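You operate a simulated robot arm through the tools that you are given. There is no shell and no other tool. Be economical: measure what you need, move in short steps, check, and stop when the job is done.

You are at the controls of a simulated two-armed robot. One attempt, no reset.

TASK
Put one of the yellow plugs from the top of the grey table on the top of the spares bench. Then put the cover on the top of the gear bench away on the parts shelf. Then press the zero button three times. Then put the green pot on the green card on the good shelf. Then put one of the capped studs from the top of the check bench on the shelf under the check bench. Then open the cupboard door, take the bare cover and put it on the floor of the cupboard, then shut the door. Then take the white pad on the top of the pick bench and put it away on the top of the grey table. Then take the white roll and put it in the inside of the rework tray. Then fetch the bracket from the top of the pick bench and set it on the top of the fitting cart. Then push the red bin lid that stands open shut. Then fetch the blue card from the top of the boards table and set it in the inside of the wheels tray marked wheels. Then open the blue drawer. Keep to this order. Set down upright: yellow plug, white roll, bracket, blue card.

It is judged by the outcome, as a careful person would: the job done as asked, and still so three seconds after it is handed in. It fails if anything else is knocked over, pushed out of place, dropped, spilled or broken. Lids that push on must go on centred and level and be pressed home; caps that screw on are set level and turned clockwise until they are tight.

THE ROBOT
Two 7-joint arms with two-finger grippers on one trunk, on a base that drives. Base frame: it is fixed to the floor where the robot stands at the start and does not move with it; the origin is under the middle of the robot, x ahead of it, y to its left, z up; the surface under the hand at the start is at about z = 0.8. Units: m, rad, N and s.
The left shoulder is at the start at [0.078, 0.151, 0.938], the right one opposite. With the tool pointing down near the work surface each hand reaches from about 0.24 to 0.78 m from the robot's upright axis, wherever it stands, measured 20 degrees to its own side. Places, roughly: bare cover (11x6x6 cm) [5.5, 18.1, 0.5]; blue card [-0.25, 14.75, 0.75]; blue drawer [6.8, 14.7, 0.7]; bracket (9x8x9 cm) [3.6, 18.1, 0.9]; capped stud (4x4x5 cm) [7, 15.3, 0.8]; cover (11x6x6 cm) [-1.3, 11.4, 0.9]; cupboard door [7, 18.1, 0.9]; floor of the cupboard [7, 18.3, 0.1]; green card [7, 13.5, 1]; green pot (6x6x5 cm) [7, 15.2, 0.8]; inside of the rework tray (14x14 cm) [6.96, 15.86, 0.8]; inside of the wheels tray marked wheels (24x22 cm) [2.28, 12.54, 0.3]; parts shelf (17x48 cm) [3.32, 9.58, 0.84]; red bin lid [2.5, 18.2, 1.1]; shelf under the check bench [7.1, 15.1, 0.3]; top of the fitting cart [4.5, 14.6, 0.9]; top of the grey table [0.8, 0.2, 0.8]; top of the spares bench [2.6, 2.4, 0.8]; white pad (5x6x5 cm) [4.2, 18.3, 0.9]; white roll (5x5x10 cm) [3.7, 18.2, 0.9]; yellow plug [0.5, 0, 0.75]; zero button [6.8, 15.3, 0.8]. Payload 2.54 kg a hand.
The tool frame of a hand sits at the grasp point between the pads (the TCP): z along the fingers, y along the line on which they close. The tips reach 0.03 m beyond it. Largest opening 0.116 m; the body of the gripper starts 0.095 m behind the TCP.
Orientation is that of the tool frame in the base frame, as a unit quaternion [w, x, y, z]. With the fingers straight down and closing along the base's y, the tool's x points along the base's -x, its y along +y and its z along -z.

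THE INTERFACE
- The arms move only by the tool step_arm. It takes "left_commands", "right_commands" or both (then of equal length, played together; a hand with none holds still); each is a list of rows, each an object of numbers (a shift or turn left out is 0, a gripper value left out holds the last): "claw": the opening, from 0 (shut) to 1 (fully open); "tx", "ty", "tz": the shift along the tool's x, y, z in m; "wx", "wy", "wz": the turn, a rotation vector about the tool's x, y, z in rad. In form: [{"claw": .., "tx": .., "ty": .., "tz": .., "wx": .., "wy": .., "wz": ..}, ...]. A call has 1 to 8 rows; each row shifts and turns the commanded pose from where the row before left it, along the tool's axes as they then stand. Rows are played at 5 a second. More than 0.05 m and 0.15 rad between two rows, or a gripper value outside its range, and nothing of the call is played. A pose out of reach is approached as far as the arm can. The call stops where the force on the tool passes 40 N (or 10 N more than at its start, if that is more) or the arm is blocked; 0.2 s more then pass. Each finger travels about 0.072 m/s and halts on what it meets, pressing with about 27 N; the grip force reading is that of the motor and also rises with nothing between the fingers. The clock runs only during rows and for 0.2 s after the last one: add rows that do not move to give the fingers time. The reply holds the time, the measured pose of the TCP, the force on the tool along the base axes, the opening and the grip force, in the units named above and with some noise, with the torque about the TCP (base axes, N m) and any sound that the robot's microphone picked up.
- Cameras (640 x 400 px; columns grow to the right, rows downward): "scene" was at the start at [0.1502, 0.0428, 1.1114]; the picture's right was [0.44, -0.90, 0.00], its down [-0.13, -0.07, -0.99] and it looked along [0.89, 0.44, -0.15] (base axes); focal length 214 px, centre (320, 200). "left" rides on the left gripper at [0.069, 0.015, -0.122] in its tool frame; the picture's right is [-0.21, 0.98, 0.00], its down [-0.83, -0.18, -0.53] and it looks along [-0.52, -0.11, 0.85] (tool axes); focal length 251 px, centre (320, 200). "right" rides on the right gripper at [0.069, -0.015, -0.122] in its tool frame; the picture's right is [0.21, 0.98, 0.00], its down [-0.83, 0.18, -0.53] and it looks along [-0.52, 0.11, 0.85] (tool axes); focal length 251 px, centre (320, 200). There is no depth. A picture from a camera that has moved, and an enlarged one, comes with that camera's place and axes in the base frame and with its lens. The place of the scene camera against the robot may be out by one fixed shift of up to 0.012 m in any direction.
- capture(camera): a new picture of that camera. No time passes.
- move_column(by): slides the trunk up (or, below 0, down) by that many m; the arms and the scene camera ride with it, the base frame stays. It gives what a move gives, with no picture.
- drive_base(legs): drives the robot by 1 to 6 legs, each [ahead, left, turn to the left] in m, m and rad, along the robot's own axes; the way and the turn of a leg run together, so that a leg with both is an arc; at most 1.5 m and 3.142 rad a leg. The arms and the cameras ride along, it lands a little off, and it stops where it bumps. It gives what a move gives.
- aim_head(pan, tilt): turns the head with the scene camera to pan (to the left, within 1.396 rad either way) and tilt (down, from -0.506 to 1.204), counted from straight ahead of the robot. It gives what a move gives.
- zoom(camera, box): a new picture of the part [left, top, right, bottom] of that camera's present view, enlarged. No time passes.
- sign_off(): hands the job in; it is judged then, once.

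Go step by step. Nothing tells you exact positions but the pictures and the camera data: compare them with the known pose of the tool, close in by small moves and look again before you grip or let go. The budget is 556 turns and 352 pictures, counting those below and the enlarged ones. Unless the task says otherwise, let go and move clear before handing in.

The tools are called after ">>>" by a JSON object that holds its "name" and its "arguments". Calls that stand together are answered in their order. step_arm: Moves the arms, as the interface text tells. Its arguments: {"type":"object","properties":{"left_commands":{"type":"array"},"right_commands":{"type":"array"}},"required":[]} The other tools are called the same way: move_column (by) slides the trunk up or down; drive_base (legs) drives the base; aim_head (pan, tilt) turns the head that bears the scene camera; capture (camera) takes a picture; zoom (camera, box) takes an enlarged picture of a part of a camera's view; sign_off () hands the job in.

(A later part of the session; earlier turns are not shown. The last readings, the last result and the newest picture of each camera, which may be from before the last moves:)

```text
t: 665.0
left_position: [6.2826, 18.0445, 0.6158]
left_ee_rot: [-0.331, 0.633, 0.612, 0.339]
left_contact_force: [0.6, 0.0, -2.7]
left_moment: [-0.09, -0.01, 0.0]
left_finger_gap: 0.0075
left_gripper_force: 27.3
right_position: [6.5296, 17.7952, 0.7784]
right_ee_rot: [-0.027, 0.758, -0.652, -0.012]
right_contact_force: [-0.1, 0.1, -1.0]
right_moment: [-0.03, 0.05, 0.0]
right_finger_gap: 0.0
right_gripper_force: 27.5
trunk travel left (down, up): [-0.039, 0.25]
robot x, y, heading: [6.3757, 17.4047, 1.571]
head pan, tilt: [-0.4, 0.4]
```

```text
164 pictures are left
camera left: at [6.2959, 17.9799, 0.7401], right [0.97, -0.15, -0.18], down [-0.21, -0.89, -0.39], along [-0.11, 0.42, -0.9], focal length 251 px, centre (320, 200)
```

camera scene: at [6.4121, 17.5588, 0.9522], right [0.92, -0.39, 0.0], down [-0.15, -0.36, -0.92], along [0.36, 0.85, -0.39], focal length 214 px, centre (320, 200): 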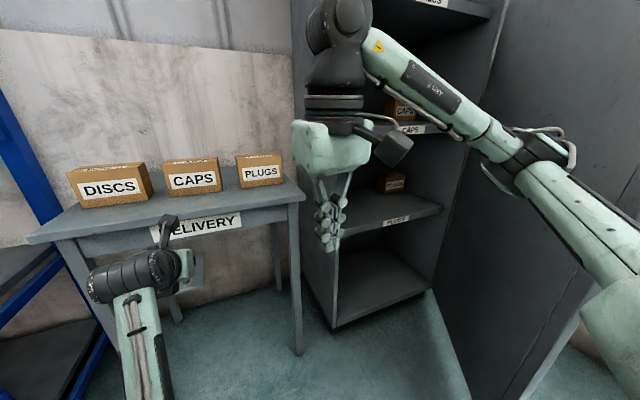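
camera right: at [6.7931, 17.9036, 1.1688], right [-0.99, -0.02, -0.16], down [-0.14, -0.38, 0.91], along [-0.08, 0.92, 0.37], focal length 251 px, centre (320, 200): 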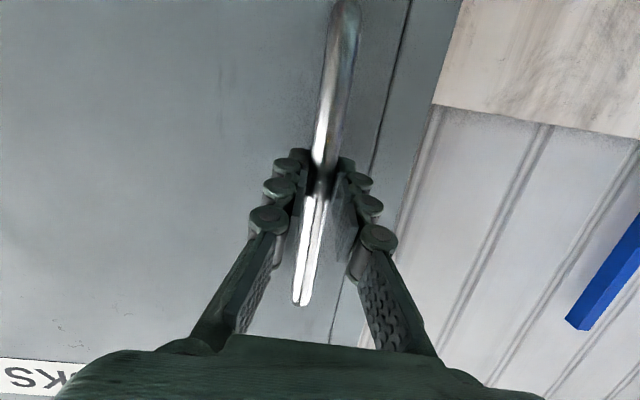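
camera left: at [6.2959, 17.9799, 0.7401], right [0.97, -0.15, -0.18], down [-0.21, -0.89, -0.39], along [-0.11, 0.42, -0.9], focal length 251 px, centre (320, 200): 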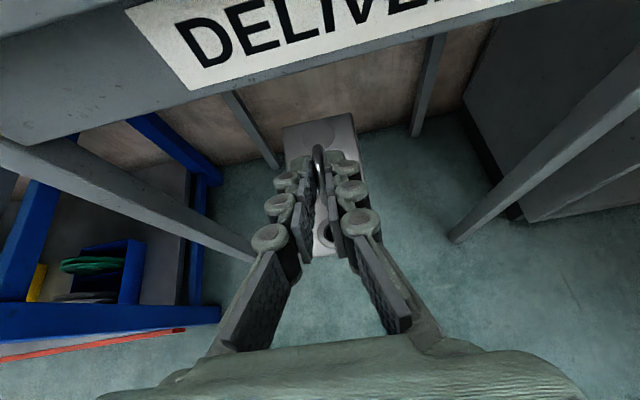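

I back up slightly so the cover clears the table leg, then drive right so the right arm pushes the door open.

>>> {"name": "drive_base", "arguments": {"legs": [[-0.07, 0, 0], [0, -0.4, 0]]}}

>>> {"name": "capture", "arguments": {"camera": "scene"}}

>>> {"name": "capture", "arguments": {"camera": "left"}}

```text
t: 670.1
left_position: [6.6902, 17.9753, 0.6147]
left_ee_rot: [-0.331, 0.633, 0.612, 0.339]
left_contact_force: [-0.1, 0.6, -3.4]
left_moment: [-0.07, -0.01, 0.0]
left_finger_gap: 0.0077
left_gripper_force: 27.5
right_position: [6.9359, 17.7262, 0.7781]
right_ee_rot: [-0.027, 0.757, -0.653, -0.013]
right_contact_force: [0.0, 0.1, -0.6]
right_moment: [0.0, -0.01, 0.06]
right_finger_gap: 0.0001
right_gripper_force: 26.8
trunk travel left (down, up): [-0.039, 0.25]
robot x, y, heading: [6.7795, 17.3341, 1.569]
head pan, tilt: [-0.4, 0.4]
```

```text
163 pictures are left
camera scene: at [6.8189, 17.4901, 0.9522], right [0.92, -0.39, 0.0], down [-0.15, -0.36, -0.92], along [0.36, 0.85, -0.39], focal length 214 px, centre (320, 200)
```

scene: 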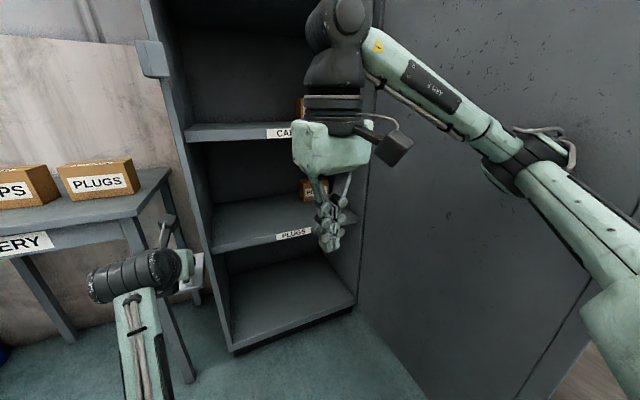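

```text
162 pictures are left
camera left: at [6.7036, 17.9114, 0.7402], right [0.97, -0.15, -0.18], down [-0.21, -0.89, -0.39], along [-0.11, 0.42, -0.9], focal length 251 px, centre (320, 200)
```

left: 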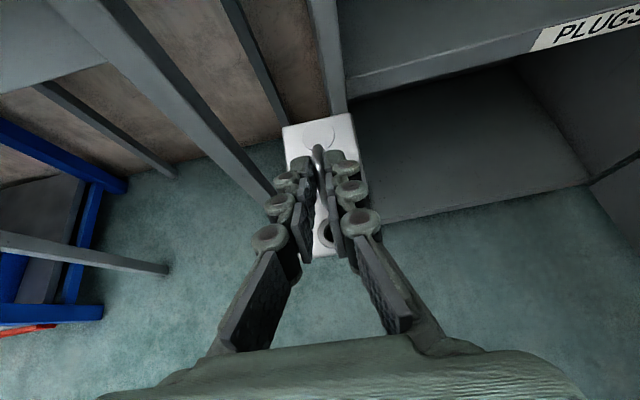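

The door is now wide open. The left arm is too folded to go lower, so I back up a little, extend the arm, level the cover again and then lower it.

>>> {"name": "drive_base", "arguments": {"legs": [[-0.2, -0.06, 0]]}}

>>> {"name": "step_arm", "arguments": {"left_commands": [{"tx": 0.0206, "tz": 0.0313}, {"tx": 0.0206, "tz": 0.0313}, {"tx": 0.0206, "tz": 0.0313}, {"tx": 0.0206, "tz": 0.0313}, {"wy": -0.1}, {"wy": -0.105}, {}]}}

>>> {"name": "step_arm", "arguments": {"left_commands": [{"tx": -0.0317, "tz": 0.0319}, {"tx": -0.0317, "tz": 0.0319}, {"tx": -0.0317, "tz": 0.0319}, {"tx": -0.0317, "tz": 0.0319}, {}]}}

>>> {"name": "capture", "arguments": {"camera": "scene"}}

```text
t: 671.7
left_position: [6.7482, 17.7734, 0.6159]
left_ee_rot: [-0.332, 0.631, 0.614, 0.338]
left_contact_force: [-0.9, 0.1, -2.5]
left_moment: [-0.09, -0.02, -0.01]
left_finger_gap: 0.0076
left_gripper_force: 27.0
right_position: [6.9955, 17.5261, 0.7782]
right_ee_rot: [-0.027, 0.758, -0.652, -0.012]
right_contact_force: [-0.3, 0.6, 0.6]
right_moment: [0.02, 0.01, 0.0]
right_finger_gap: 0.0
right_gripper_force: 26.9
trunk travel left (down, up): [-0.039, 0.25]
robot x, y, heading: [6.8423, 17.1367, 1.569]
head pan, tilt: [-0.4, 0.4]
```

```text
t: 673.3
left_position: [6.7435, 17.9238, 0.6153]
left_ee_rot: [-0.266, 0.666, 0.641, 0.273]
left_contact_force: [-0.2, -0.4, -2.5]
left_moment: [-0.04, 0.0, 0.02]
left_finger_gap: 0.0076
left_gripper_force: 27.3
left hand out of reach, approached as far as the arm can: row 5
right_position: [6.9951, 17.5258, 0.779]
right_ee_rot: [-0.027, 0.758, -0.651, -0.011]
right_contact_force: [-0.3, -0.5, 0.5]
right_moment: [0.0, 0.01, -0.01]
right_finger_gap: 0.0
right_gripper_force: 26.8
trunk travel left (down, up): [-0.039, 0.25]
robot x, y, heading: [6.8434, 17.1295, 1.565]
head pan, tilt: [-0.4, 0.4]
```

```text
t: 674.5
left_position: [6.7433, 17.9273, 0.4352]
left_ee_rot: [-0.267, 0.663, 0.644, 0.273]
left_contact_force: [0.4, -0.1, -2.8]
left_moment: [-0.04, -0.02, 0.01]
left_finger_gap: 0.0074
left_gripper_force: 26.8
left hand out of reach, approached as far as the arm can: row 1
right_position: [6.996, 17.5253, 0.7779]
right_ee_rot: [-0.027, 0.758, -0.651, -0.011]
right_contact_force: [-0.1, 0.4, 0.7]
right_moment: [0.0, 0.0, 0.03]
right_finger_gap: 0.0
right_gripper_force: 27.1
trunk travel left (down, up): [-0.039, 0.25]
robot x, y, heading: [6.8429, 17.1342, 1.571]
head pan, tilt: [-0.4, 0.4]
```

```text
161 pictures are left
camera scene: at [6.8786, 17.2883, 0.9521], right [0.92, -0.39, 0.0], down [-0.15, -0.36, -0.92], along [0.36, 0.85, -0.39], focal length 214 px, centre (320, 200)
```

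scene: 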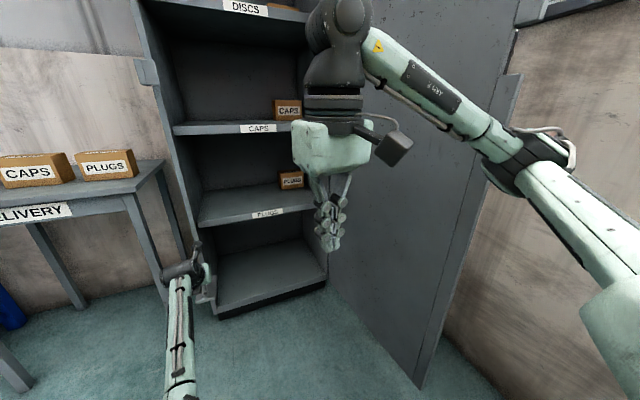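

>>> {"name": "step_arm", "arguments": {"left_commands": [{"tx": -0.0317, "tz": 0.0319}, {"tx": -0.0317, "tz": 0.0319}, {"tx": -0.0317, "tz": 0.0319}, {"tx": -0.0317, "tz": 0.0319}, {}], "right_commands": [{"ty": 0.04}, {"ty": 0.04}, {"ty": 0.04}, {"ty": 0.03}, {}]}}

>>> {"name": "capture", "arguments": {"camera": "scene"}}

>>> {"name": "capture", "arguments": {"camera": "left"}}

```text
t: 675.7
left_position: [6.7459, 17.9225, 0.2556]
left_ee_rot: [-0.267, 0.663, 0.644, 0.273]
left_contact_force: [0.5, -0.9, -2.3]
left_moment: [-0.05, -0.01, -0.01]
left_finger_gap: 0.0074
left_gripper_force: 26.8
right_position: [6.8477, 17.5011, 0.7735]
right_ee_rot: [-0.027, 0.758, -0.652, -0.011]
right_contact_force: [1.4, -0.5, -0.4]
right_moment: [0.0, -0.02, -0.05]
right_finger_gap: 0.0
right_gripper_force: 26.4
trunk travel left (down, up): [-0.039, 0.25]
robot x, y, heading: [6.8437, 17.1307, 1.566]
head pan, tilt: [-0.4, 0.4]
```

```text
160 pictures are left
camera scene: at [6.8786, 17.2882, 0.9522], right [0.92, -0.39, 0.0], down [-0.15, -0.36, -0.92], along [0.36, 0.85, -0.39], focal length 214 px, centre (320, 200)
```

scene: 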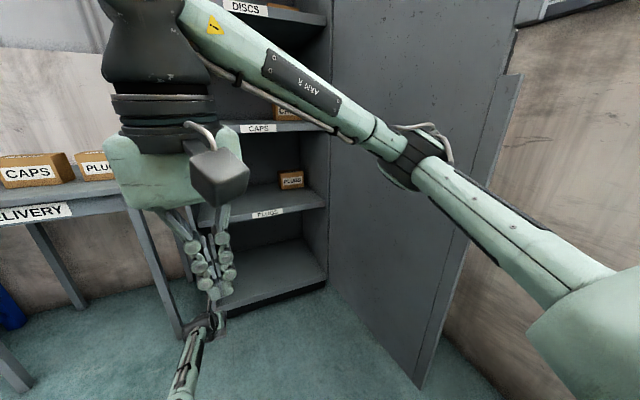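

```text
159 pictures are left
camera left: at [6.7613, 17.8844, 0.3911], right [0.97, -0.18, -0.15], down [-0.21, -0.96, -0.2], along [-0.11, 0.23, -0.97], focal length 251 px, centre (320, 200)
```

left: 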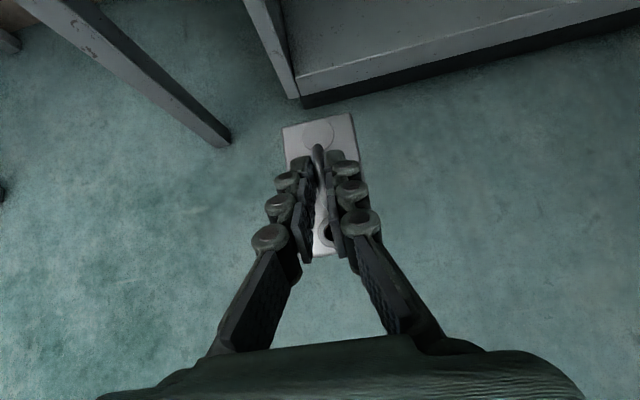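

I shift the left hand 12 cm right and 2 cm lower, then drive into the cupboard.

>>> {"name": "step_arm", "arguments": {"left_commands": [{"ty": 0.042}, {"ty": 0.042}, {"ty": 0.04}, {"tx": -0.0141, "tz": 0.0142}, {}]}}

>>> {"name": "drive_base", "arguments": {"legs": [[0.2, 0, 0]]}}

>>> {"name": "capture", "arguments": {"camera": "scene"}}

>>> {"name": "capture", "arguments": {"camera": "left"}}

```text
t: 676.9
left_position: [6.7816, 17.92, 0.2502]
left_ee_rot: [-0.262, 0.666, 0.64, 0.278]
left_contact_force: [0.2, 0.8, -2.6]
left_moment: [-0.09, -0.04, 0.0]
left_finger_gap: 0.0074
left_gripper_force: 26.9
left hand out of reach, approached as far as the arm can: row 1, 2, 3, 4
right_position: [6.8478, 17.5016, 0.7737]
right_ee_rot: [-0.027, 0.758, -0.651, -0.012]
right_contact_force: [0.3, 0.0, -0.5]
right_moment: [-0.03, 0.0, -0.01]
right_finger_gap: 0.0
right_gripper_force: 27.0
trunk travel left (down, up): [-0.039, 0.25]
robot x, y, heading: [6.8442, 17.1334, 1.573]
head pan, tilt: [-0.4, 0.4]
```

```text
t: 678.5
left_position: [6.7842, 18.1131, 0.2506]
left_ee_rot: [-0.262, 0.668, 0.639, 0.278]
left_contact_force: [-0.4, 0.2, -2.0]
left_moment: [-0.04, 0.02, 0.04]
left_finger_gap: 0.0075
left_gripper_force: 27.1
right_position: [6.8499, 17.6948, 0.774]
right_ee_rot: [-0.027, 0.757, -0.653, -0.011]
right_contact_force: [-0.2, -0.3, 0.5]
right_moment: [0.02, -0.03, -0.02]
right_finger_gap: 0.0
right_gripper_force: 27.0
trunk travel left (down, up): [-0.039, 0.25]
robot x, y, heading: [6.8441, 17.3248, 1.569]
head pan, tilt: [-0.4, 0.4]
```

```text
158 pictures are left
camera scene: at [6.88, 17.4816, 0.9521], right [0.92, -0.39, 0.0], down [-0.15, -0.36, -0.92], along [0.36, 0.85, -0.39], focal length 214 px, centre (320, 200)
```

scene: 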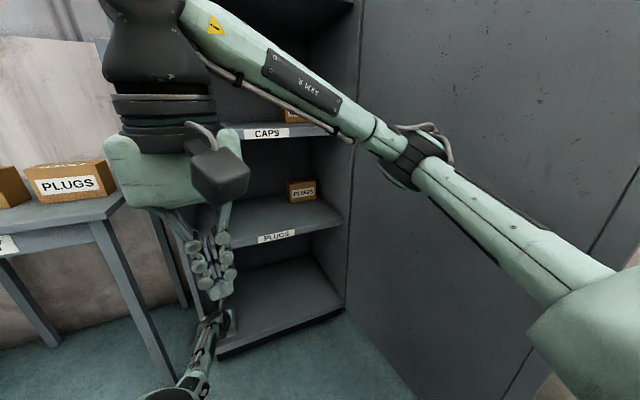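

```text
157 pictures are left
camera left: at [6.7972, 18.076, 0.3855], right [0.97, -0.2, -0.14], down [-0.22, -0.95, -0.21], along [-0.1, 0.23, -0.97], focal length 251 px, centre (320, 200)
```

left: 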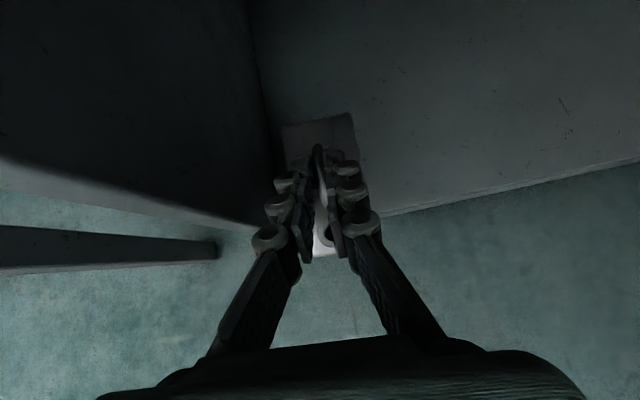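

I shift right by 10 cm to clear the left wall, then go further in.

>>> {"name": "drive_base", "arguments": {"legs": [[0, -0.1, 0], [0.13, 0, 0]]}}

>>> {"name": "capture", "arguments": {"camera": "left"}}

>>> {"name": "capture", "arguments": {"camera": "scene"}}

```text
t: 681.0
left_position: [6.8906, 18.241, 0.25]
left_ee_rot: [-0.261, 0.669, 0.637, 0.279]
left_contact_force: [-0.8, 0.3, -2.4]
left_moment: [-0.08, 0.02, 0.01]
left_finger_gap: 0.0072
left_gripper_force: 26.8
right_position: [6.9534, 17.8216, 0.7735]
right_ee_rot: [-0.027, 0.755, -0.655, -0.011]
right_contact_force: [0.2, -0.1, -0.8]
right_moment: [0.02, 0.01, 0.0]
right_finger_gap: 0.0004
right_gripper_force: 27.3
trunk travel left (down, up): [-0.039, 0.25]
robot x, y, heading: [6.9453, 17.4553, 1.564]
head pan, tilt: [-0.4, 0.4]
```

```text
156 pictures are left
camera left: at [6.9023, 18.2037, 0.3854], right [0.97, -0.2, -0.14], down [-0.23, -0.95, -0.21], along [-0.1, 0.23, -0.97], focal length 251 px, centre (320, 200)
```

left: 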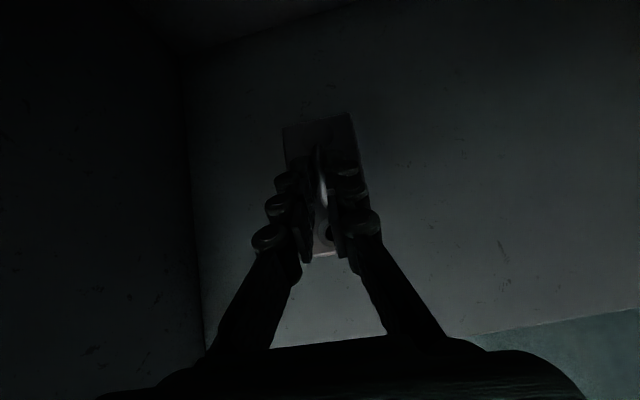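

```text
155 pictures are left
camera scene: at [6.9828, 17.6091, 0.9521], right [0.92, -0.4, 0.0], down [-0.15, -0.36, -0.92], along [0.37, 0.84, -0.39], focal length 214 px, centre (320, 200)
```

scene: 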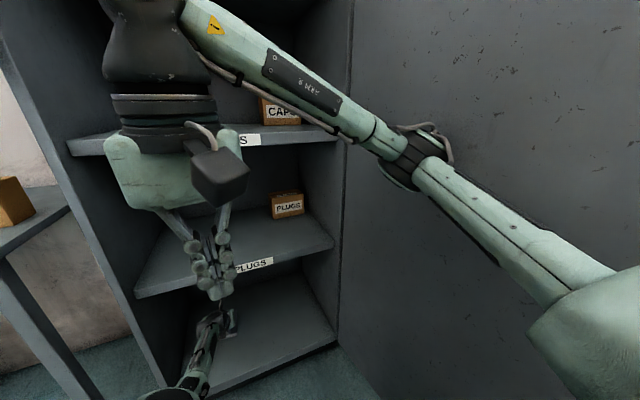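

Inside. I lower the cover in small steps to the cupboard floor.

>>> {"name": "step_arm", "arguments": {"left_commands": [{"tx": -0.0141, "tz": 0.0141}, {"tx": -0.0141, "tz": 0.0141}, {"tx": -0.0071, "tz": 0.0071}, {}]}}

>>> {"name": "step_arm", "arguments": {"left_commands": [{"tx": -0.0035, "tz": 0.0035}, {"tx": -0.0035, "tz": 0.0035}, {"tx": -0.0035, "tz": 0.0035}, {"tx": -0.0035, "tz": 0.0035}, {}]}}

```text
t: 682.0
left_position: [6.8791, 18.2394, 0.2417]
left_ee_rot: [-0.264, 0.668, 0.641, 0.271]
left_contact_force: [0.1, -0.1, -3.5]
left_moment: [-0.08, 0.0, -0.01]
left_finger_gap: 0.0073
left_gripper_force: 26.7
left hand out of reach, approached as far as the arm can: row 1, 2, 3
right_position: [6.9532, 17.8228, 0.7733]
right_ee_rot: [-0.028, 0.755, -0.655, -0.012]
right_contact_force: [0.4, -0.6, -0.1]
right_moment: [0.0, 0.01, 0.0]
right_finger_gap: 0.0
right_gripper_force: 26.5
trunk travel left (down, up): [-0.039, 0.25]
robot x, y, heading: [6.9463, 17.4549, 1.563]
head pan, tilt: [-0.4, 0.4]
```

```text
t: 683.2
left_position: [6.8921, 18.2338, 0.2337]
left_ee_rot: [-0.261, 0.669, 0.635, 0.285]
left_contact_force: [0.3, 0.1, -3.7]
left_moment: [-0.05, -0.03, 0.02]
left_finger_gap: 0.0075
left_gripper_force: 27.3
left hand out of reach, approached as far as the arm can: row 1, 3, 4
right_position: [6.9538, 17.8228, 0.7741]
right_ee_rot: [-0.028, 0.755, -0.655, -0.011]
right_contact_force: [0.8, 0.6, 0.2]
right_moment: [0.0, 0.0, 0.03]
right_finger_gap: 0.0
right_gripper_force: 27.0
trunk travel left (down, up): [-0.039, 0.25]
robot x, y, heading: [6.9474, 17.452, 1.56]
head pan, tilt: [-0.4, 0.4]
```

I lower the trunk instead.

>>> {"name": "move_column", "arguments": {"by": -0.03}}

>>> {"name": "capture", "arguments": {"camera": "left"}}

```text
t: 683.9
left_position: [6.8917, 18.2349, 0.2052]
left_ee_rot: [-0.261, 0.669, 0.636, 0.284]
left_contact_force: [-0.3, -0.2, -2.3]
left_moment: [-0.04, -0.01, 0.0]
left_finger_gap: 0.0074
left_gripper_force: 26.6
right_position: [6.9545, 17.8233, 0.7445]
right_ee_rot: [-0.027, 0.756, -0.654, -0.012]
right_contact_force: [-0.2, 0.4, 0.5]
right_moment: [0.02, 0.03, 0.02]
right_finger_gap: 0.0
right_gripper_force: 26.8
trunk travel left (down, up): [-0.009, 0.28]
robot x, y, heading: [6.9435, 17.4525, 1.562]
head pan, tilt: [-0.4, 0.4]
```

```text
154 pictures are left
camera left: at [6.903, 18.1949, 0.3387], right [0.97, -0.21, -0.14], down [-0.23, -0.95, -0.22], along [-0.09, 0.24, -0.97], focal length 251 px, centre (320, 200)
```

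left: 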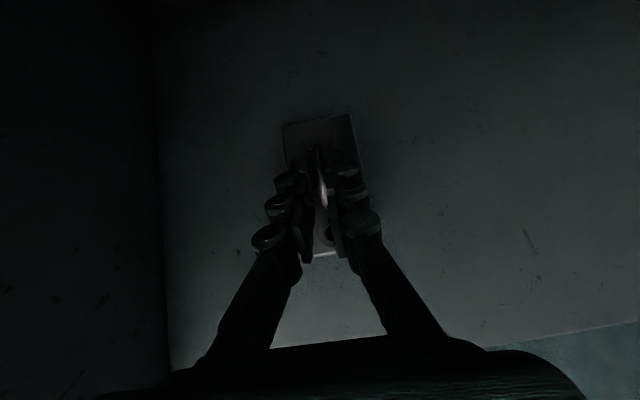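

>>> {"name": "drive_base", "arguments": {"legs": [[0.06, 0, 0]]}}

>>> {"name": "step_arm", "arguments": {"left_commands": [{"tx": -0.0177, "tz": -0.0177}, {"tx": -0.0177, "tz": -0.0177}, {"tx": -0.0057, "tz": 0.0057}, {}]}}

>>> {"name": "step_arm", "arguments": {"left_commands": [{"tx": -0.0035, "tz": 0.0035}, {"tx": -0.0035, "tz": 0.0035}, {"tx": -0.0028, "tz": 0.0028}, {}]}}

```text
t: 684.9
left_position: [6.8933, 18.294, 0.2047]
left_ee_rot: [-0.26, 0.669, 0.635, 0.284]
left_contact_force: [-0.6, 0.2, -2.7]
left_moment: [-0.09, -0.01, 0.01]
left_finger_gap: 0.0074
left_gripper_force: 27.1
right_position: [6.9548, 17.8827, 0.7443]
right_ee_rot: [-0.026, 0.755, -0.655, -0.011]
right_contact_force: [0.4, -0.8, -0.4]
right_moment: [0.0, 0.01, 0.02]
right_finger_gap: 0.0001
right_gripper_force: 27.4
trunk travel left (down, up): [-0.009, 0.28]
robot x, y, heading: [6.9466, 17.5146, 1.558]
head pan, tilt: [-0.4, 0.4]
```

```text
t: 685.9
left_position: [6.8891, 18.2888, 0.1929]
left_ee_rot: [-0.261, 0.669, 0.635, 0.285]
left_contact_force: [0.1, 0.2, -2.7]
left_moment: [-0.06, -0.02, 0.01]
left_finger_gap: 0.0075
left_gripper_force: 27.3
left hand out of reach, approached as far as the arm can: row 1, 2
right_position: [6.9558, 17.8819, 0.744]
right_ee_rot: [-0.027, 0.755, -0.655, -0.011]
right_contact_force: [-0.3, 0.4, 0.0]
right_moment: [-0.01, -0.04, 0.01]
right_finger_gap: 0.0
right_gripper_force: 26.6
trunk travel left (down, up): [-0.009, 0.28]
robot x, y, heading: [6.945, 17.5139, 1.553]
head pan, tilt: [-0.4, 0.4]
```

```text
t: 686.9
left_position: [6.8857, 18.2865, 0.1816]
left_ee_rot: [-0.261, 0.669, 0.634, 0.285]
left_contact_force: [-0.1, 1.3, 0.0]
left_moment: [-0.07, 0.02, 0.0]
left_finger_gap: 0.0076
left_gripper_force: 27.2
left hand out of reach, approached as far as the arm can: row 2, 3
right_position: [6.9548, 17.8817, 0.7448]
right_ee_rot: [-0.027, 0.755, -0.655, -0.011]
right_contact_force: [-0.9, -0.6, 0.4]
right_moment: [0.0, 0.0, 0.03]
right_finger_gap: 0.0
right_gripper_force: 27.2
trunk travel left (down, up): [-0.009, 0.28]
robot x, y, heading: [6.9444, 17.5137, 1.557]
head pan, tilt: [-0.4, 0.4]
```

The weight is now carried by the floor (force 0). I nudge 2 mm more and open the claw, then look.

>>> {"name": "step_arm", "arguments": {"left_commands": [{"tx": -0.0021, "tz": 0.0021}, {"claw": 0.15}, {"claw": 0.3}, {"claw": 0.4}, {}]}}

>>> {"name": "capture", "arguments": {"camera": "left"}}

```text
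t: 688.1
left_position: [6.8761, 18.2877, 0.1821]
left_ee_rot: [-0.268, 0.665, 0.638, 0.28]
left_contact_force: [-1.3, -0.1, -0.2]
left_moment: [0.03, 0.02, -0.02]
left_finger_gap: 0.0463
left_gripper_force: 0.1
left hand out of reach, approached as far as the arm can: row 1
right_position: [6.9553, 17.8815, 0.7464]
right_ee_rot: [-0.027, 0.755, -0.655, -0.012]
right_contact_force: [0.0, 0.0, -0.1]
right_moment: [0.01, -0.05, 0.01]
right_finger_gap: 0.0003
right_gripper_force: 26.8
trunk travel left (down, up): [-0.009, 0.28]
robot x, y, heading: [6.9487, 17.513, 1.559]
head pan, tilt: [-0.4, 0.4]
```

```text
153 pictures are left
camera left: at [6.8903, 18.2481, 0.3163], right [0.97, -0.19, -0.15], down [-0.22, -0.95, -0.22], along [-0.1, 0.24, -0.96], focal length 251 px, centre (320, 200)
```

left: 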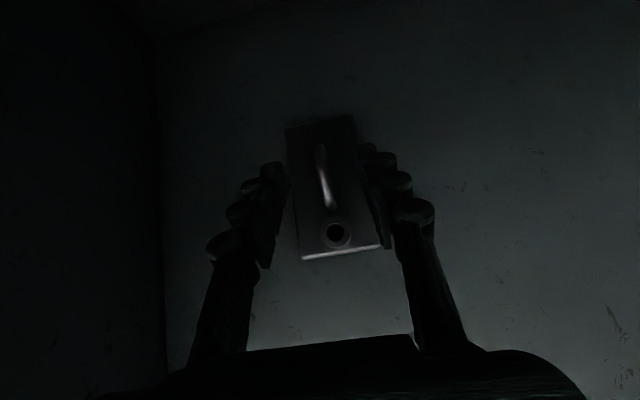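

Released. I withdraw along the tool axis, back out and check.

>>> {"name": "step_arm", "arguments": {"left_commands": [{"tz": -0.02}, {"tz": -0.03}, {"tx": 0.02}, {}]}}

>>> {"name": "capture", "arguments": {"camera": "left"}}

>>> {"name": "drive_base", "arguments": {"legs": [[-0.45, 0, 0]]}}

>>> {"name": "capture", "arguments": {"camera": "scene"}}

```text
t: 689.1
left_position: [6.8873, 18.2918, 0.2014]
left_ee_rot: [-0.261, 0.669, 0.635, 0.285]
left_contact_force: [0.4, 0.4, -0.2]
left_moment: [0.02, -0.02, -0.05]
left_finger_gap: 0.0466
left_gripper_force: 0.0
left hand out of reach, approached as far as the arm can: row 1, 2
right_position: [6.955, 17.8828, 0.7441]
right_ee_rot: [-0.027, 0.755, -0.655, -0.011]
right_contact_force: [0.2, -0.4, -0.6]
right_moment: [0.0, 0.0, -0.04]
right_finger_gap: 0.0
right_gripper_force: 26.9
trunk travel left (down, up): [-0.009, 0.28]
robot x, y, heading: [6.945, 17.5116, 1.559]
head pan, tilt: [-0.4, 0.4]
```

```text
152 pictures are left
camera left: at [6.8982, 18.2518, 0.3366], right [0.97, -0.21, -0.14], down [-0.23, -0.95, -0.22], along [-0.09, 0.24, -0.97], focal length 251 px, centre (320, 200)
```

left: 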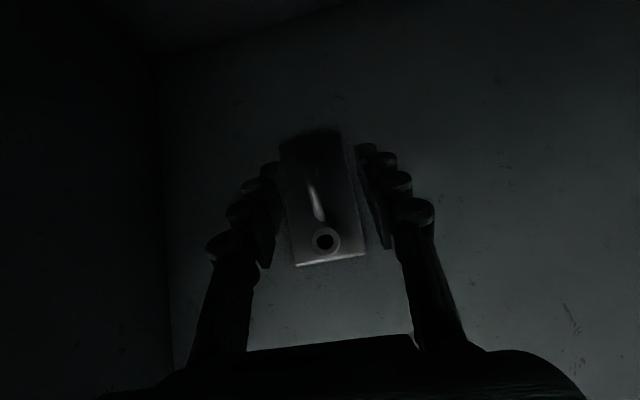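

```text
t: 691.8
left_position: [6.8803, 17.8404, 0.2014]
left_ee_rot: [-0.262, 0.669, 0.635, 0.285]
left_contact_force: [-0.1, 0.7, 0.0]
left_moment: [-0.01, 0.02, -0.02]
left_finger_gap: 0.0466
left_gripper_force: 0.0
right_position: [6.9501, 17.4309, 0.7437]
right_ee_rot: [-0.027, 0.755, -0.655, -0.012]
right_contact_force: [0.3, 0.0, -0.9]
right_moment: [0.04, 0.0, -0.01]
right_finger_gap: 0.0003
right_gripper_force: 27.3
trunk travel left (down, up): [-0.009, 0.28]
robot x, y, heading: [6.9423, 17.0647, 1.563]
head pan, tilt: [-0.4, 0.4]
```

```text
151 pictures are left
camera scene: at [6.9785, 17.2169, 0.9222], right [0.92, -0.4, 0.0], down [-0.16, -0.36, -0.92], along [0.37, 0.84, -0.39], focal length 214 px, centre (320, 200)
```

scene: 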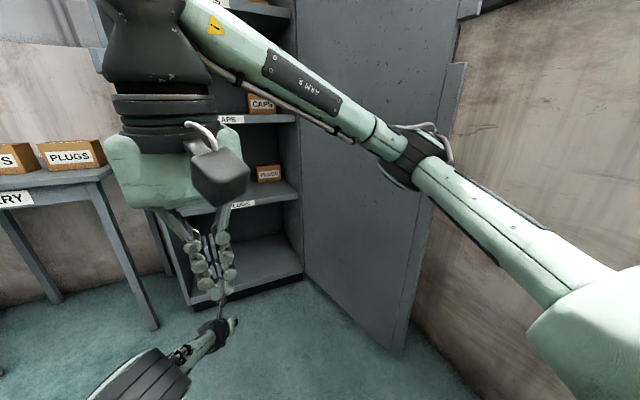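

The cover is down. I raise the trunk and retract the left hand out of the door's sweep.

>>> {"name": "move_column", "arguments": {"by": 0.26}}

>>> {"name": "step_arm", "arguments": {"left_commands": [{"tx": 0.0318, "tz": -0.0318}, {"tx": 0.0318, "tz": -0.0318}, {"tx": 0.0318, "tz": -0.0318}, {"tx": 0.0318, "tz": -0.0318}, {"tx": -0.028, "tz": -0.028}, {"tx": -0.028, "tz": -0.028}, {"tx": -0.028, "tz": -0.028}, {"tx": -0.028, "tz": -0.028}]}}

>>> {"name": "aim_head", "arguments": {"pan": 0.1, "tilt": 0.6}}

>>> {"name": "capture", "arguments": {"camera": "scene"}}

```text
t: 694.5
left_position: [6.8807, 17.8391, 0.4604]
left_ee_rot: [-0.261, 0.669, 0.635, 0.284]
left_contact_force: [0.0, 0.5, 0.0]
left_moment: [0.01, -0.01, 0.03]
left_finger_gap: 0.0464
left_gripper_force: 0.0
right_position: [6.9498, 17.4315, 1.0048]
right_ee_rot: [-0.027, 0.755, -0.655, -0.011]
right_contact_force: [0.3, 0.1, -0.6]
right_moment: [0.01, -0.01, 0.04]
right_finger_gap: 0.0
right_gripper_force: 27.2
trunk travel left (down, up): [-0.269, 0.02]
robot x, y, heading: [6.938, 17.0636, 1.562]
head pan, tilt: [-0.4, 0.4]
```

```text
t: 696.3
left_position: [6.8299, 17.7962, 0.4707]
left_ee_rot: [-0.261, 0.669, 0.635, 0.285]
left_contact_force: [0.5, 0.2, 1.1]
left_moment: [0.0, -0.02, 0.01]
left_finger_gap: 0.0467
left_gripper_force: 0.0
left hand out of reach, approached as far as the arm can: row 1, 2, 3, 4, 5, 6, 7, 8
right_position: [6.9495, 17.4312, 1.0048]
right_ee_rot: [-0.027, 0.755, -0.655, -0.011]
right_contact_force: [0.5, -0.8, -0.7]
right_moment: [0.05, 0.02, 0.04]
right_finger_gap: 0.0001
right_gripper_force: 27.2
trunk travel left (down, up): [-0.269, 0.02]
robot x, y, heading: [6.9383, 17.0646, 1.558]
head pan, tilt: [-0.4, 0.4]
```

```text
t: 697.2
left_position: [6.8304, 17.7974, 0.4711]
left_ee_rot: [-0.261, 0.669, 0.636, 0.284]
left_contact_force: [-0.4, 0.4, -0.1]
left_moment: [0.0, 0.02, 0.0]
left_finger_gap: 0.0467
left_gripper_force: 0.1
right_position: [6.9496, 17.4299, 1.0045]
right_ee_rot: [-0.027, 0.756, -0.654, -0.011]
right_contact_force: [0.5, -0.3, 0.2]
right_moment: [0.02, -0.01, 0.0]
right_finger_gap: 0.0
right_gripper_force: 27.3
trunk travel left (down, up): [-0.269, 0.02]
robot x, y, heading: [6.9405, 17.0649, 1.562]
head pan, tilt: [0.099, 0.6]
```

```text
150 pictures are left
camera scene: at [6.9338, 17.22, 1.164], right [1.0, 0.09, 0.0], down [0.05, -0.56, -0.83], along [-0.07, 0.82, -0.56], focal length 214 px, centre (320, 200)
```

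scene: 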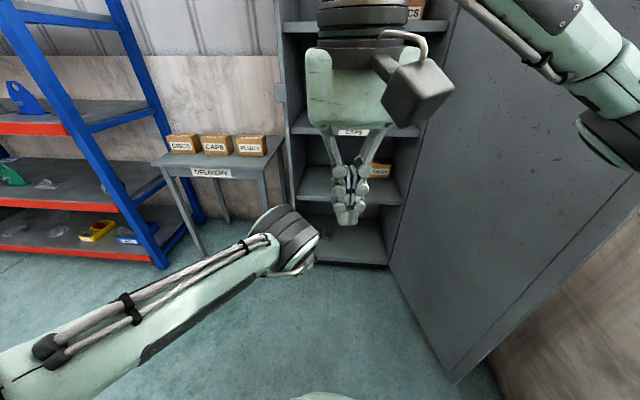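

The left arm is at a joint limit in this pose; I relax the tilt back to pointing down.

>>> {"name": "step_arm", "arguments": {"left_commands": [{"wy": -0.14}, {"wy": -0.14}, {"wy": -0.14}, {"wy": -0.14}, {"wy": -0.14}, {"wy": -0.08}, {}]}}

>>> {"name": "step_arm", "arguments": {"left_commands": [{"tz": -0.045}, {"tz": -0.045}, {"tz": -0.045}, {"tz": -0.045}, {"tz": -0.045}, {"tz": -0.045}, {}]}}

```text
t: 698.8
left_position: [6.8407, 17.788, 0.4867]
left_ee_rot: [-0.049, 0.73, 0.675, 0.092]
left_contact_force: [-0.4, 0.7, 0.3]
left_moment: [0.0, -0.01, -0.02]
left_finger_gap: 0.0466
left_gripper_force: 0.0
left hand out of reach, approached as far as the arm can: row 2, 3, 5, 6
right_position: [6.9487, 17.4308, 1.0051]
right_ee_rot: [-0.027, 0.755, -0.655, -0.011]
right_contact_force: [0.6, -1.0, 0.0]
right_moment: [0.03, 0.0, 0.01]
right_finger_gap: 0.0001
right_gripper_force: 27.0
trunk travel left (down, up): [-0.269, 0.02]
robot x, y, heading: [6.9429, 17.061, 1.56]
head pan, tilt: [0.099, 0.6]
```

```text
t: 700.0
left_position: [6.8094, 17.78, 0.6825]
left_ee_rot: [-0.034, 0.731, 0.678, 0.075]
left_contact_force: [0.1, -0.3, 0.0]
left_moment: [0.01, -0.01, 0.01]
left_finger_gap: 0.0462
left_gripper_force: 0.0
left hand out of reach, approached as far as the arm can: row 3, 4, 5
right_position: [6.9486, 17.4304, 1.0105]
right_ee_rot: [-0.027, 0.755, -0.654, -0.021]
right_contact_force: [2.0, -1.0, 2.3]
right_moment: [0.12, 0.34, 0.02]
right_finger_gap: 0.0002
right_gripper_force: 27.1
trunk travel left (down, up): [-0.269, 0.02]
robot x, y, heading: [6.9411, 17.0619, 1.563]
head pan, tilt: [0.099, 0.6]
stopped in row 5 (right hand): the force on the tool passed its limit at 63 N (the readings are from after the stop); the commanded pose is now the measured one
```

The left arm touched the right hand. I move the right hand up and to the right first, then pull the left hand to its own side.

>>> {"name": "step_arm", "arguments": {"right_commands": [{"tz": -0.04}, {"tz": -0.04}, {"ty": -0.04}, {"ty": -0.04}, {"ty": -0.04}, {}]}}

>>> {"name": "step_arm", "arguments": {"left_commands": [{"ty": -0.045}, {"ty": -0.045}, {"ty": -0.045}, {"ty": -0.045}, {"ty": -0.045}, {"ty": -0.04}, {}]}}

>>> {"name": "capture", "arguments": {"camera": "scene"}}

```text
t: 701.4
left_position: [6.8088, 17.7807, 0.6831]
left_ee_rot: [-0.033, 0.731, 0.677, 0.075]
left_contact_force: [-0.2, 0.4, 0.3]
left_moment: [-0.01, -0.02, 0.04]
left_finger_gap: 0.0462
left_gripper_force: 0.1
right_position: [7.0665, 17.4387, 1.0914]
right_ee_rot: [-0.026, 0.756, -0.654, -0.02]
right_contact_force: [0.3, -0.4, 0.1]
right_moment: [0.0, -0.01, -0.03]
right_finger_gap: 0.0001
right_gripper_force: 26.8
trunk travel left (down, up): [-0.269, 0.02]
robot x, y, heading: [6.9458, 17.0613, 1.563]
head pan, tilt: [0.099, 0.6]
```

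```text
t: 703.0
left_position: [6.5449, 17.8039, 0.6719]
left_ee_rot: [-0.033, 0.731, 0.677, 0.075]
left_contact_force: [0.1, 0.5, 0.7]
left_moment: [0.01, 0.03, -0.02]
left_finger_gap: 0.0465
left_gripper_force: 0.0
right_position: [7.0665, 17.4388, 1.0904]
right_ee_rot: [-0.027, 0.756, -0.654, -0.02]
right_contact_force: [0.4, -0.8, -1.2]
right_moment: [0.0, 0.01, 0.0]
right_finger_gap: 0.0001
right_gripper_force: 26.7
trunk travel left (down, up): [-0.269, 0.02]
robot x, y, heading: [6.9439, 17.0593, 1.559]
head pan, tilt: [0.099, 0.6]
```

```text
149 pictures are left
camera scene: at [6.934, 17.2199, 1.164], right [1.0, 0.09, 0.0], down [0.05, -0.56, -0.83], along [-0.07, 0.82, -0.56], focal length 214 px, centre (320, 200)
```

scene: 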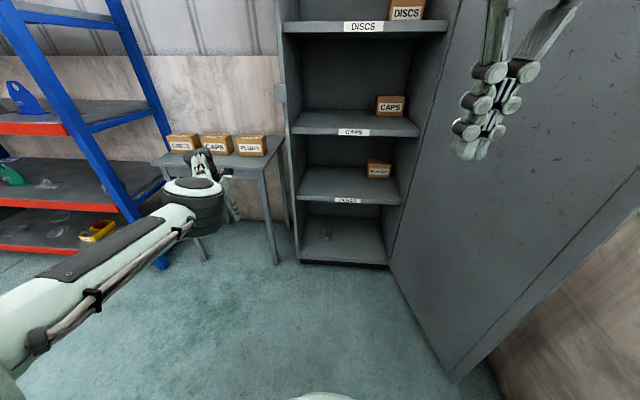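

The cover lies on the cupboard floor. I bring the left hand up and back.

>>> {"name": "step_arm", "arguments": {"left_commands": [{"tz": -0.045}, {"tz": -0.045}, {"tz": -0.045}, {"tz": -0.045}, {"tz": -0.045}, {"tz": -0.045}, {"tz": -0.045}, {}]}}

>>> {"name": "step_arm", "arguments": {"left_commands": [{"tx": -0.045}, {"tx": -0.045}, {"tx": -0.045}, {"tx": -0.045}, {"tx": -0.045}, {"tx": -0.045}, {"tx": -0.045}, {}]}}

>>> {"name": "zoom", "arguments": {"camera": "scene", "box": [280, 180, 460, 400]}}

```text
t: 704.8
left_position: [6.5258, 17.7533, 0.9804]
left_ee_rot: [-0.033, 0.732, 0.677, 0.075]
left_contact_force: [-0.2, -0.1, -0.2]
left_moment: [0.0, -0.02, -0.02]
left_finger_gap: 0.0464
left_gripper_force: 0.1
right_position: [7.0657, 17.4375, 1.0917]
right_ee_rot: [-0.025, 0.756, -0.654, -0.02]
right_contact_force: [-0.3, 0.4, -0.2]
right_moment: [-0.01, -0.03, -0.01]
right_finger_gap: 0.0001
right_gripper_force: 27.4
trunk travel left (down, up): [-0.269, 0.02]
robot x, y, heading: [6.9409, 17.0622, 1.561]
head pan, tilt: [0.099, 0.6]
```

```text
t: 706.6
left_position: [6.5044, 17.4436, 0.9294]
left_ee_rot: [-0.033, 0.731, 0.677, 0.076]
left_contact_force: [0.7, 0.1, -0.6]
left_moment: [-0.02, -0.02, -0.01]
left_finger_gap: 0.0467
left_gripper_force: 0.0
right_position: [7.0653, 17.4392, 1.0915]
right_ee_rot: [-0.025, 0.755, -0.654, -0.021]
right_contact_force: [-1.3, -0.1, 0.1]
right_moment: [-0.01, 0.01, -0.01]
right_finger_gap: 0.0
right_gripper_force: 27.2
trunk travel left (down, up): [-0.269, 0.02]
robot x, y, heading: [6.9428, 17.0606, 1.562]
head pan, tilt: [0.099, 0.6]
```

```text
1.82 times, centred on (370, 290) of scene
camera zoom: at [6.9338, 17.2201, 1.164], right [1.0, 0.09, 0.0], down [0.05, -0.56, -0.83], along [-0.07, 0.82, -0.56], focal length 390 px, centre (229, 36)
```

zoom: 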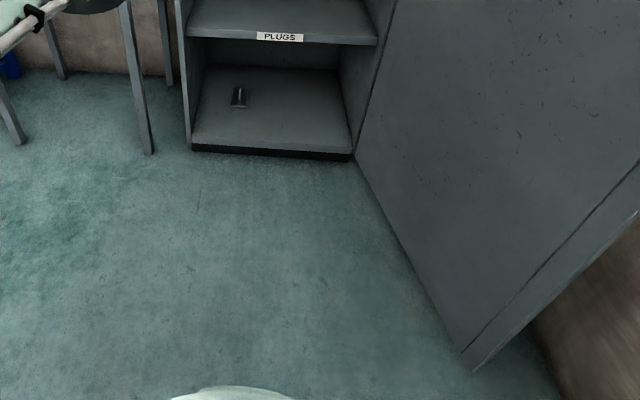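

The door stands at ~113°, so I must hook its edge from outside. I'll pitch the right hand horizontal with open fingers, straddle the door's edge and drag it left.

>>> {"name": "drive_base", "arguments": {"legs": [[-0.2, 0, 0]]}}

>>> {"name": "step_arm", "arguments": {"right_commands": [{"claw": 0.8, "ty": -0.04}, {"ty": -0.04}, {"ty": -0.04}, {"ty": -0.04}, {"tx": -0.04}, {"tx": -0.04}, {"tx": -0.04}, {"tx": -0.04}]}}

>>> {"name": "step_arm", "arguments": {"right_commands": [{"wy": -0.14}, {"wy": -0.14}, {"wy": -0.14}, {"wy": -0.14}, {"wy": -0.14}, {"wy": -0.14}, {"wy": -0.14}, {"wy": -0.14}]}}

>>> {"name": "step_arm", "arguments": {"right_commands": [{"wy": -0.14}, {"wy": -0.14}, {}]}}

>>> {"name": "aim_head", "arguments": {"pan": -0.5, "tilt": 0.3}}

>>> {"name": "capture", "arguments": {"camera": "scene"}}

```text
t: 708.2
left_position: [6.5012, 17.2427, 0.9293]
left_ee_rot: [-0.033, 0.731, 0.678, 0.075]
left_contact_force: [-0.2, -0.7, -0.3]
left_moment: [0.0, -0.02, -0.02]
left_finger_gap: 0.0463
left_gripper_force: 0.0
right_position: [7.0636, 17.2386, 1.0916]
right_ee_rot: [-0.026, 0.756, -0.654, -0.021]
right_contact_force: [0.4, 0.1, 0.7]
right_moment: [0.06, 0.02, 0.02]
right_finger_gap: 0.0003
right_gripper_force: 27.2
trunk travel left (down, up): [-0.269, 0.02]
robot x, y, heading: [6.942, 16.8581, 1.561]
head pan, tilt: [0.099, 0.6]
```

```text
t: 710.0
left_position: [6.5024, 17.2435, 0.9284]
left_ee_rot: [-0.033, 0.731, 0.677, 0.075]
left_contact_force: [-0.2, -0.3, -0.2]
left_moment: [0.0, 0.0, 0.01]
left_finger_gap: 0.0464
left_gripper_force: 0.1
right_position: [7.2026, 17.4203, 1.1025]
right_ee_rot: [-0.025, 0.756, -0.654, -0.021]
right_contact_force: [0.3, 0.9, -0.3]
right_moment: [0.04, 0.0, -0.01]
right_finger_gap: 0.0926
right_gripper_force: 0.1
trunk travel left (down, up): [-0.269, 0.02]
robot x, y, heading: [6.9406, 16.8645, 1.568]
head pan, tilt: [0.099, 0.6]
```

```text
t: 711.8
left_position: [6.5015, 17.2449, 0.9299]
left_ee_rot: [-0.033, 0.731, 0.677, 0.075]
left_contact_force: [0.5, 0.0, -0.3]
left_moment: [0.01, 0.0, -0.04]
left_finger_gap: 0.0465
left_gripper_force: 0.1
right_position: [7.1978, 17.4204, 1.1033]
right_ee_rot: [-0.37, 0.629, -0.539, -0.421]
right_contact_force: [0.1, 0.2, 0.6]
right_moment: [-0.01, -0.03, 0.03]
right_finger_gap: 0.0927
right_gripper_force: 0.1
trunk travel left (down, up): [-0.269, 0.02]
robot x, y, heading: [6.9398, 16.8623, 1.561]
head pan, tilt: [0.099, 0.6]
```

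```text
t: 712.6
left_position: [6.5014, 17.2437, 0.9292]
left_ee_rot: [-0.033, 0.73, 0.678, 0.075]
left_contact_force: [0.3, -0.5, 0.7]
left_moment: [-0.01, -0.06, 0.01]
left_finger_gap: 0.0463
left_gripper_force: 0.0
right_position: [7.1974, 17.4193, 1.1037]
right_ee_rot: [-0.441, 0.565, -0.483, -0.503]
right_contact_force: [-0.5, -0.4, -0.3]
right_moment: [0.03, -0.04, -0.02]
right_finger_gap: 0.0927
right_gripper_force: 0.1
trunk travel left (down, up): [-0.269, 0.02]
robot x, y, heading: [6.9384, 16.8645, 1.566]
head pan, tilt: [0.099, 0.6]
```

```text
t: 713.6
left_position: [6.5027, 17.2445, 0.9297]
left_ee_rot: [-0.034, 0.731, 0.677, 0.076]
left_contact_force: [0.6, -0.1, 0.3]
left_moment: [-0.02, 0.02, 0.0]
left_finger_gap: 0.0465
left_gripper_force: 0.0
right_position: [7.199, 17.4197, 1.1034]
right_ee_rot: [-0.441, 0.565, -0.483, -0.503]
right_contact_force: [-0.2, 0.6, 0.3]
right_moment: [-0.03, -0.01, 0.01]
right_finger_gap: 0.0926
right_gripper_force: 0.1
trunk travel left (down, up): [-0.269, 0.02]
robot x, y, heading: [6.94, 16.8632, 1.562]
head pan, tilt: [-0.499, 0.3]
```

```text
147 pictures are left
camera scene: at [6.9849, 17.0135, 1.1914], right [0.87, -0.49, 0.0], down [-0.14, -0.26, -0.96], along [0.46, 0.83, -0.3], focal length 214 px, centre (320, 200)
```

scene: 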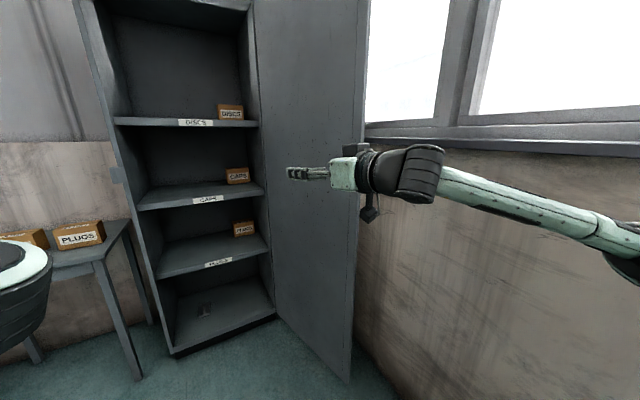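

The wall limits the elbow, so I'll lower the hand below the lock, close the fingers and point them to the north-east to hook behind the door's edge.

>>> {"name": "step_arm", "arguments": {"right_commands": [{"claw": 0.0, "tx": 0.048}, {"tx": 0.048}, {"tx": 0.048}, {"tx": 0.048}, {"wx": 0.149}, {"wx": 0.149}, {"wx": 0.149}, {"wx": 0.149}]}}

>>> {"name": "capture", "arguments": {"camera": "scene"}}

```text
t: 715.4
left_position: [6.503, 17.243, 0.9285]
left_ee_rot: [-0.033, 0.731, 0.678, 0.076]
left_contact_force: [-0.4, 0.7, 0.3]
left_moment: [0.0, 0.01, -0.02]
left_finger_gap: 0.0463
left_gripper_force: 0.1
right_position: [7.2104, 17.3961, 0.9155]
right_ee_rot: [-0.465, 0.545, -0.507, -0.48]
right_contact_force: [0.9, 0.6, -0.1]
right_moment: [0.0, 0.0, 0.0]
right_finger_gap: 0.0003
right_gripper_force: 27.0
right hand out of reach, approached as far as the arm can: row 2, 5, 6, 7, 8
trunk travel left (down, up): [-0.269, 0.02]
robot x, y, heading: [6.9414, 16.8639, 1.559]
head pan, tilt: [-0.499, 0.3]
```

```text
146 pictures are left
camera scene: at [6.985, 17.0135, 1.1915], right [0.87, -0.49, 0.0], down [-0.14, -0.26, -0.96], along [0.47, 0.83, -0.3], focal length 214 px, centre (320, 200)
```

scene: 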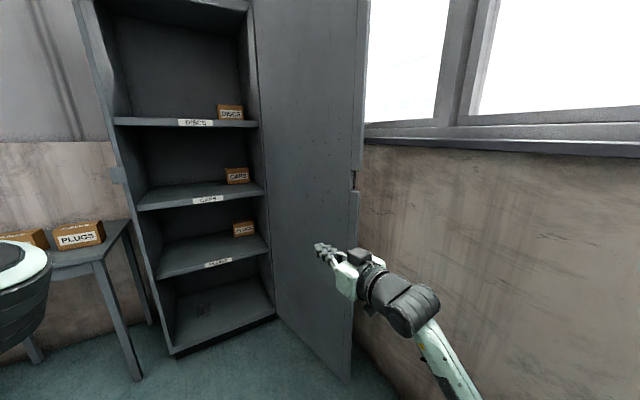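

The wrist can't yaw further, so I turn the whole robot to the right to point the hand north-east.

>>> {"name": "drive_base", "arguments": {"legs": [[0, 0, -0.5]]}}

>>> {"name": "aim_head", "arguments": {"pan": 0.0, "tilt": 0.4}}

>>> {"name": "capture", "arguments": {"camera": "scene"}}

>>> {"name": "capture", "arguments": {"camera": "right"}}

```text
t: 717.3
left_position: [6.7426, 17.4079, 0.929]
left_ee_rot: [-0.014, 0.878, 0.472, 0.082]
left_contact_force: [0.2, -0.5, -0.2]
left_moment: [-0.02, 0.01, 0.0]
left_finger_gap: 0.0464
left_gripper_force: 0.0
right_position: [7.4344, 17.1979, 0.9156]
right_ee_rot: [0.571, -0.4, 0.627, 0.348]
right_contact_force: [-0.5, -0.7, 0.2]
right_moment: [0.01, -0.02, 0.02]
right_finger_gap: 0.0
right_gripper_force: 26.4
trunk travel left (down, up): [-0.269, 0.02]
robot x, y, heading: [6.9394, 16.8602, 1.054]
head pan, tilt: [-0.499, 0.3]
```

```text
t: 718.2
left_position: [6.7414, 17.407, 0.93]
left_ee_rot: [-0.014, 0.878, 0.472, 0.081]
left_contact_force: [-0.9, 0.2, -0.7]
left_moment: [-0.02, 0.01, 0.02]
left_finger_gap: 0.0463
left_gripper_force: 0.0
right_position: [7.435, 17.198, 0.9151]
right_ee_rot: [0.57, -0.401, 0.627, 0.348]
right_contact_force: [0.3, 0.3, 0.7]
right_moment: [-0.05, 0.02, -0.01]
right_finger_gap: 0.0
right_gripper_force: 26.7
trunk travel left (down, up): [-0.269, 0.02]
robot x, y, heading: [6.9375, 16.8617, 1.051]
head pan, tilt: [0.0, 0.4]
```

```text
145 pictures are left
camera scene: at [7.0183, 17.0036, 1.1822], right [0.87, -0.49, 0.0], down [-0.19, -0.34, -0.92], along [0.46, 0.8, -0.39], focal length 214 px, centre (320, 200)
```

scene: 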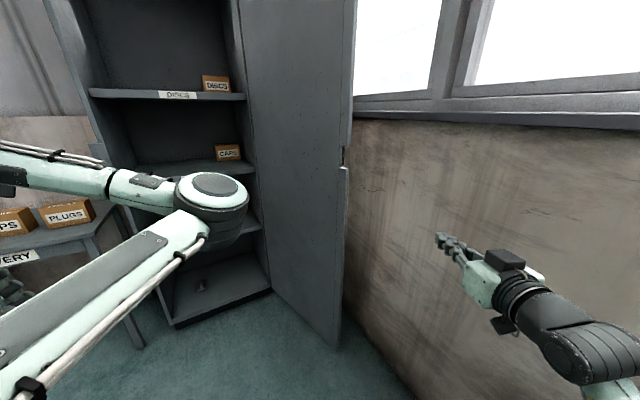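

```text
144 pictures are left
camera right: at [7.3944, 17.0755, 0.8589], right [-0.88, 0.4, -0.23], down [-0.37, -0.31, 0.87], along [0.28, 0.86, 0.43], focal length 251 px, centre (320, 200)
```

right: 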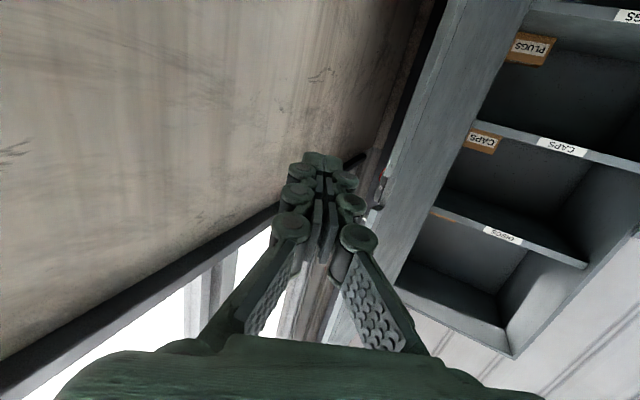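

The fingers point just east of the door's edge. I advance in two legs, keeping between door edge and wall.

>>> {"name": "drive_base", "arguments": {"legs": [[0.22, 0.075, 0]]}}

>>> {"name": "capture", "arguments": {"camera": "scene"}}

>>> {"name": "capture", "arguments": {"camera": "right"}}

```text
t: 720.0
left_position: [6.7886, 17.6366, 0.9294]
left_ee_rot: [-0.012, 0.879, 0.47, 0.081]
left_contact_force: [0.9, -0.1, 0.6]
left_moment: [-0.01, -0.01, -0.02]
left_finger_gap: 0.0463
left_gripper_force: 0.1
right_position: [7.4813, 17.424, 0.9151]
right_ee_rot: [0.571, -0.399, 0.628, 0.346]
right_contact_force: [-0.5, 0.2, 0.2]
right_moment: [-0.01, 0.0, 0.01]
right_finger_gap: 0.0001
right_gripper_force: 27.1
trunk travel left (down, up): [-0.269, 0.02]
robot x, y, heading: [6.9867, 17.0919, 1.049]
head pan, tilt: [0.0, 0.4]
```

```text
143 pictures are left
camera scene: at [7.0627, 17.2313, 1.1821], right [0.87, -0.5, 0.0], down [-0.19, -0.34, -0.92], along [0.46, 0.8, -0.39], focal length 214 px, centre (320, 200)
```

scene: 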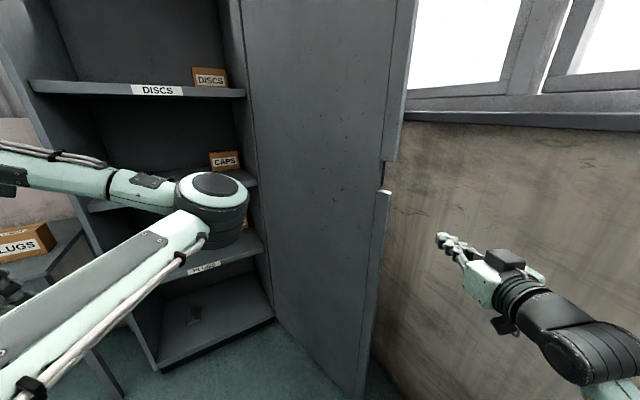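

```text
142 pictures are left
camera right: at [7.4392, 17.3014, 0.8588], right [-0.88, 0.41, -0.23], down [-0.37, -0.31, 0.87], along [0.28, 0.86, 0.43], focal length 251 px, centre (320, 200)
```

right: 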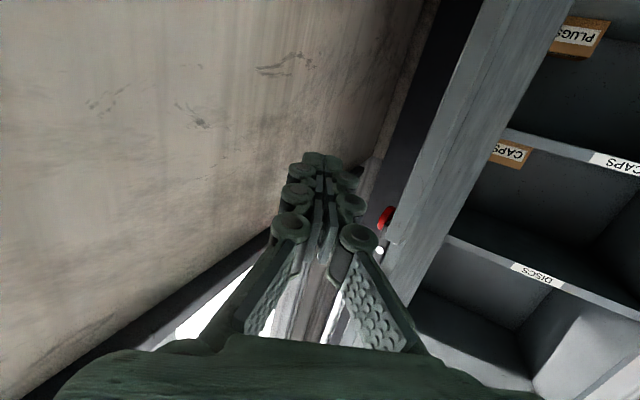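

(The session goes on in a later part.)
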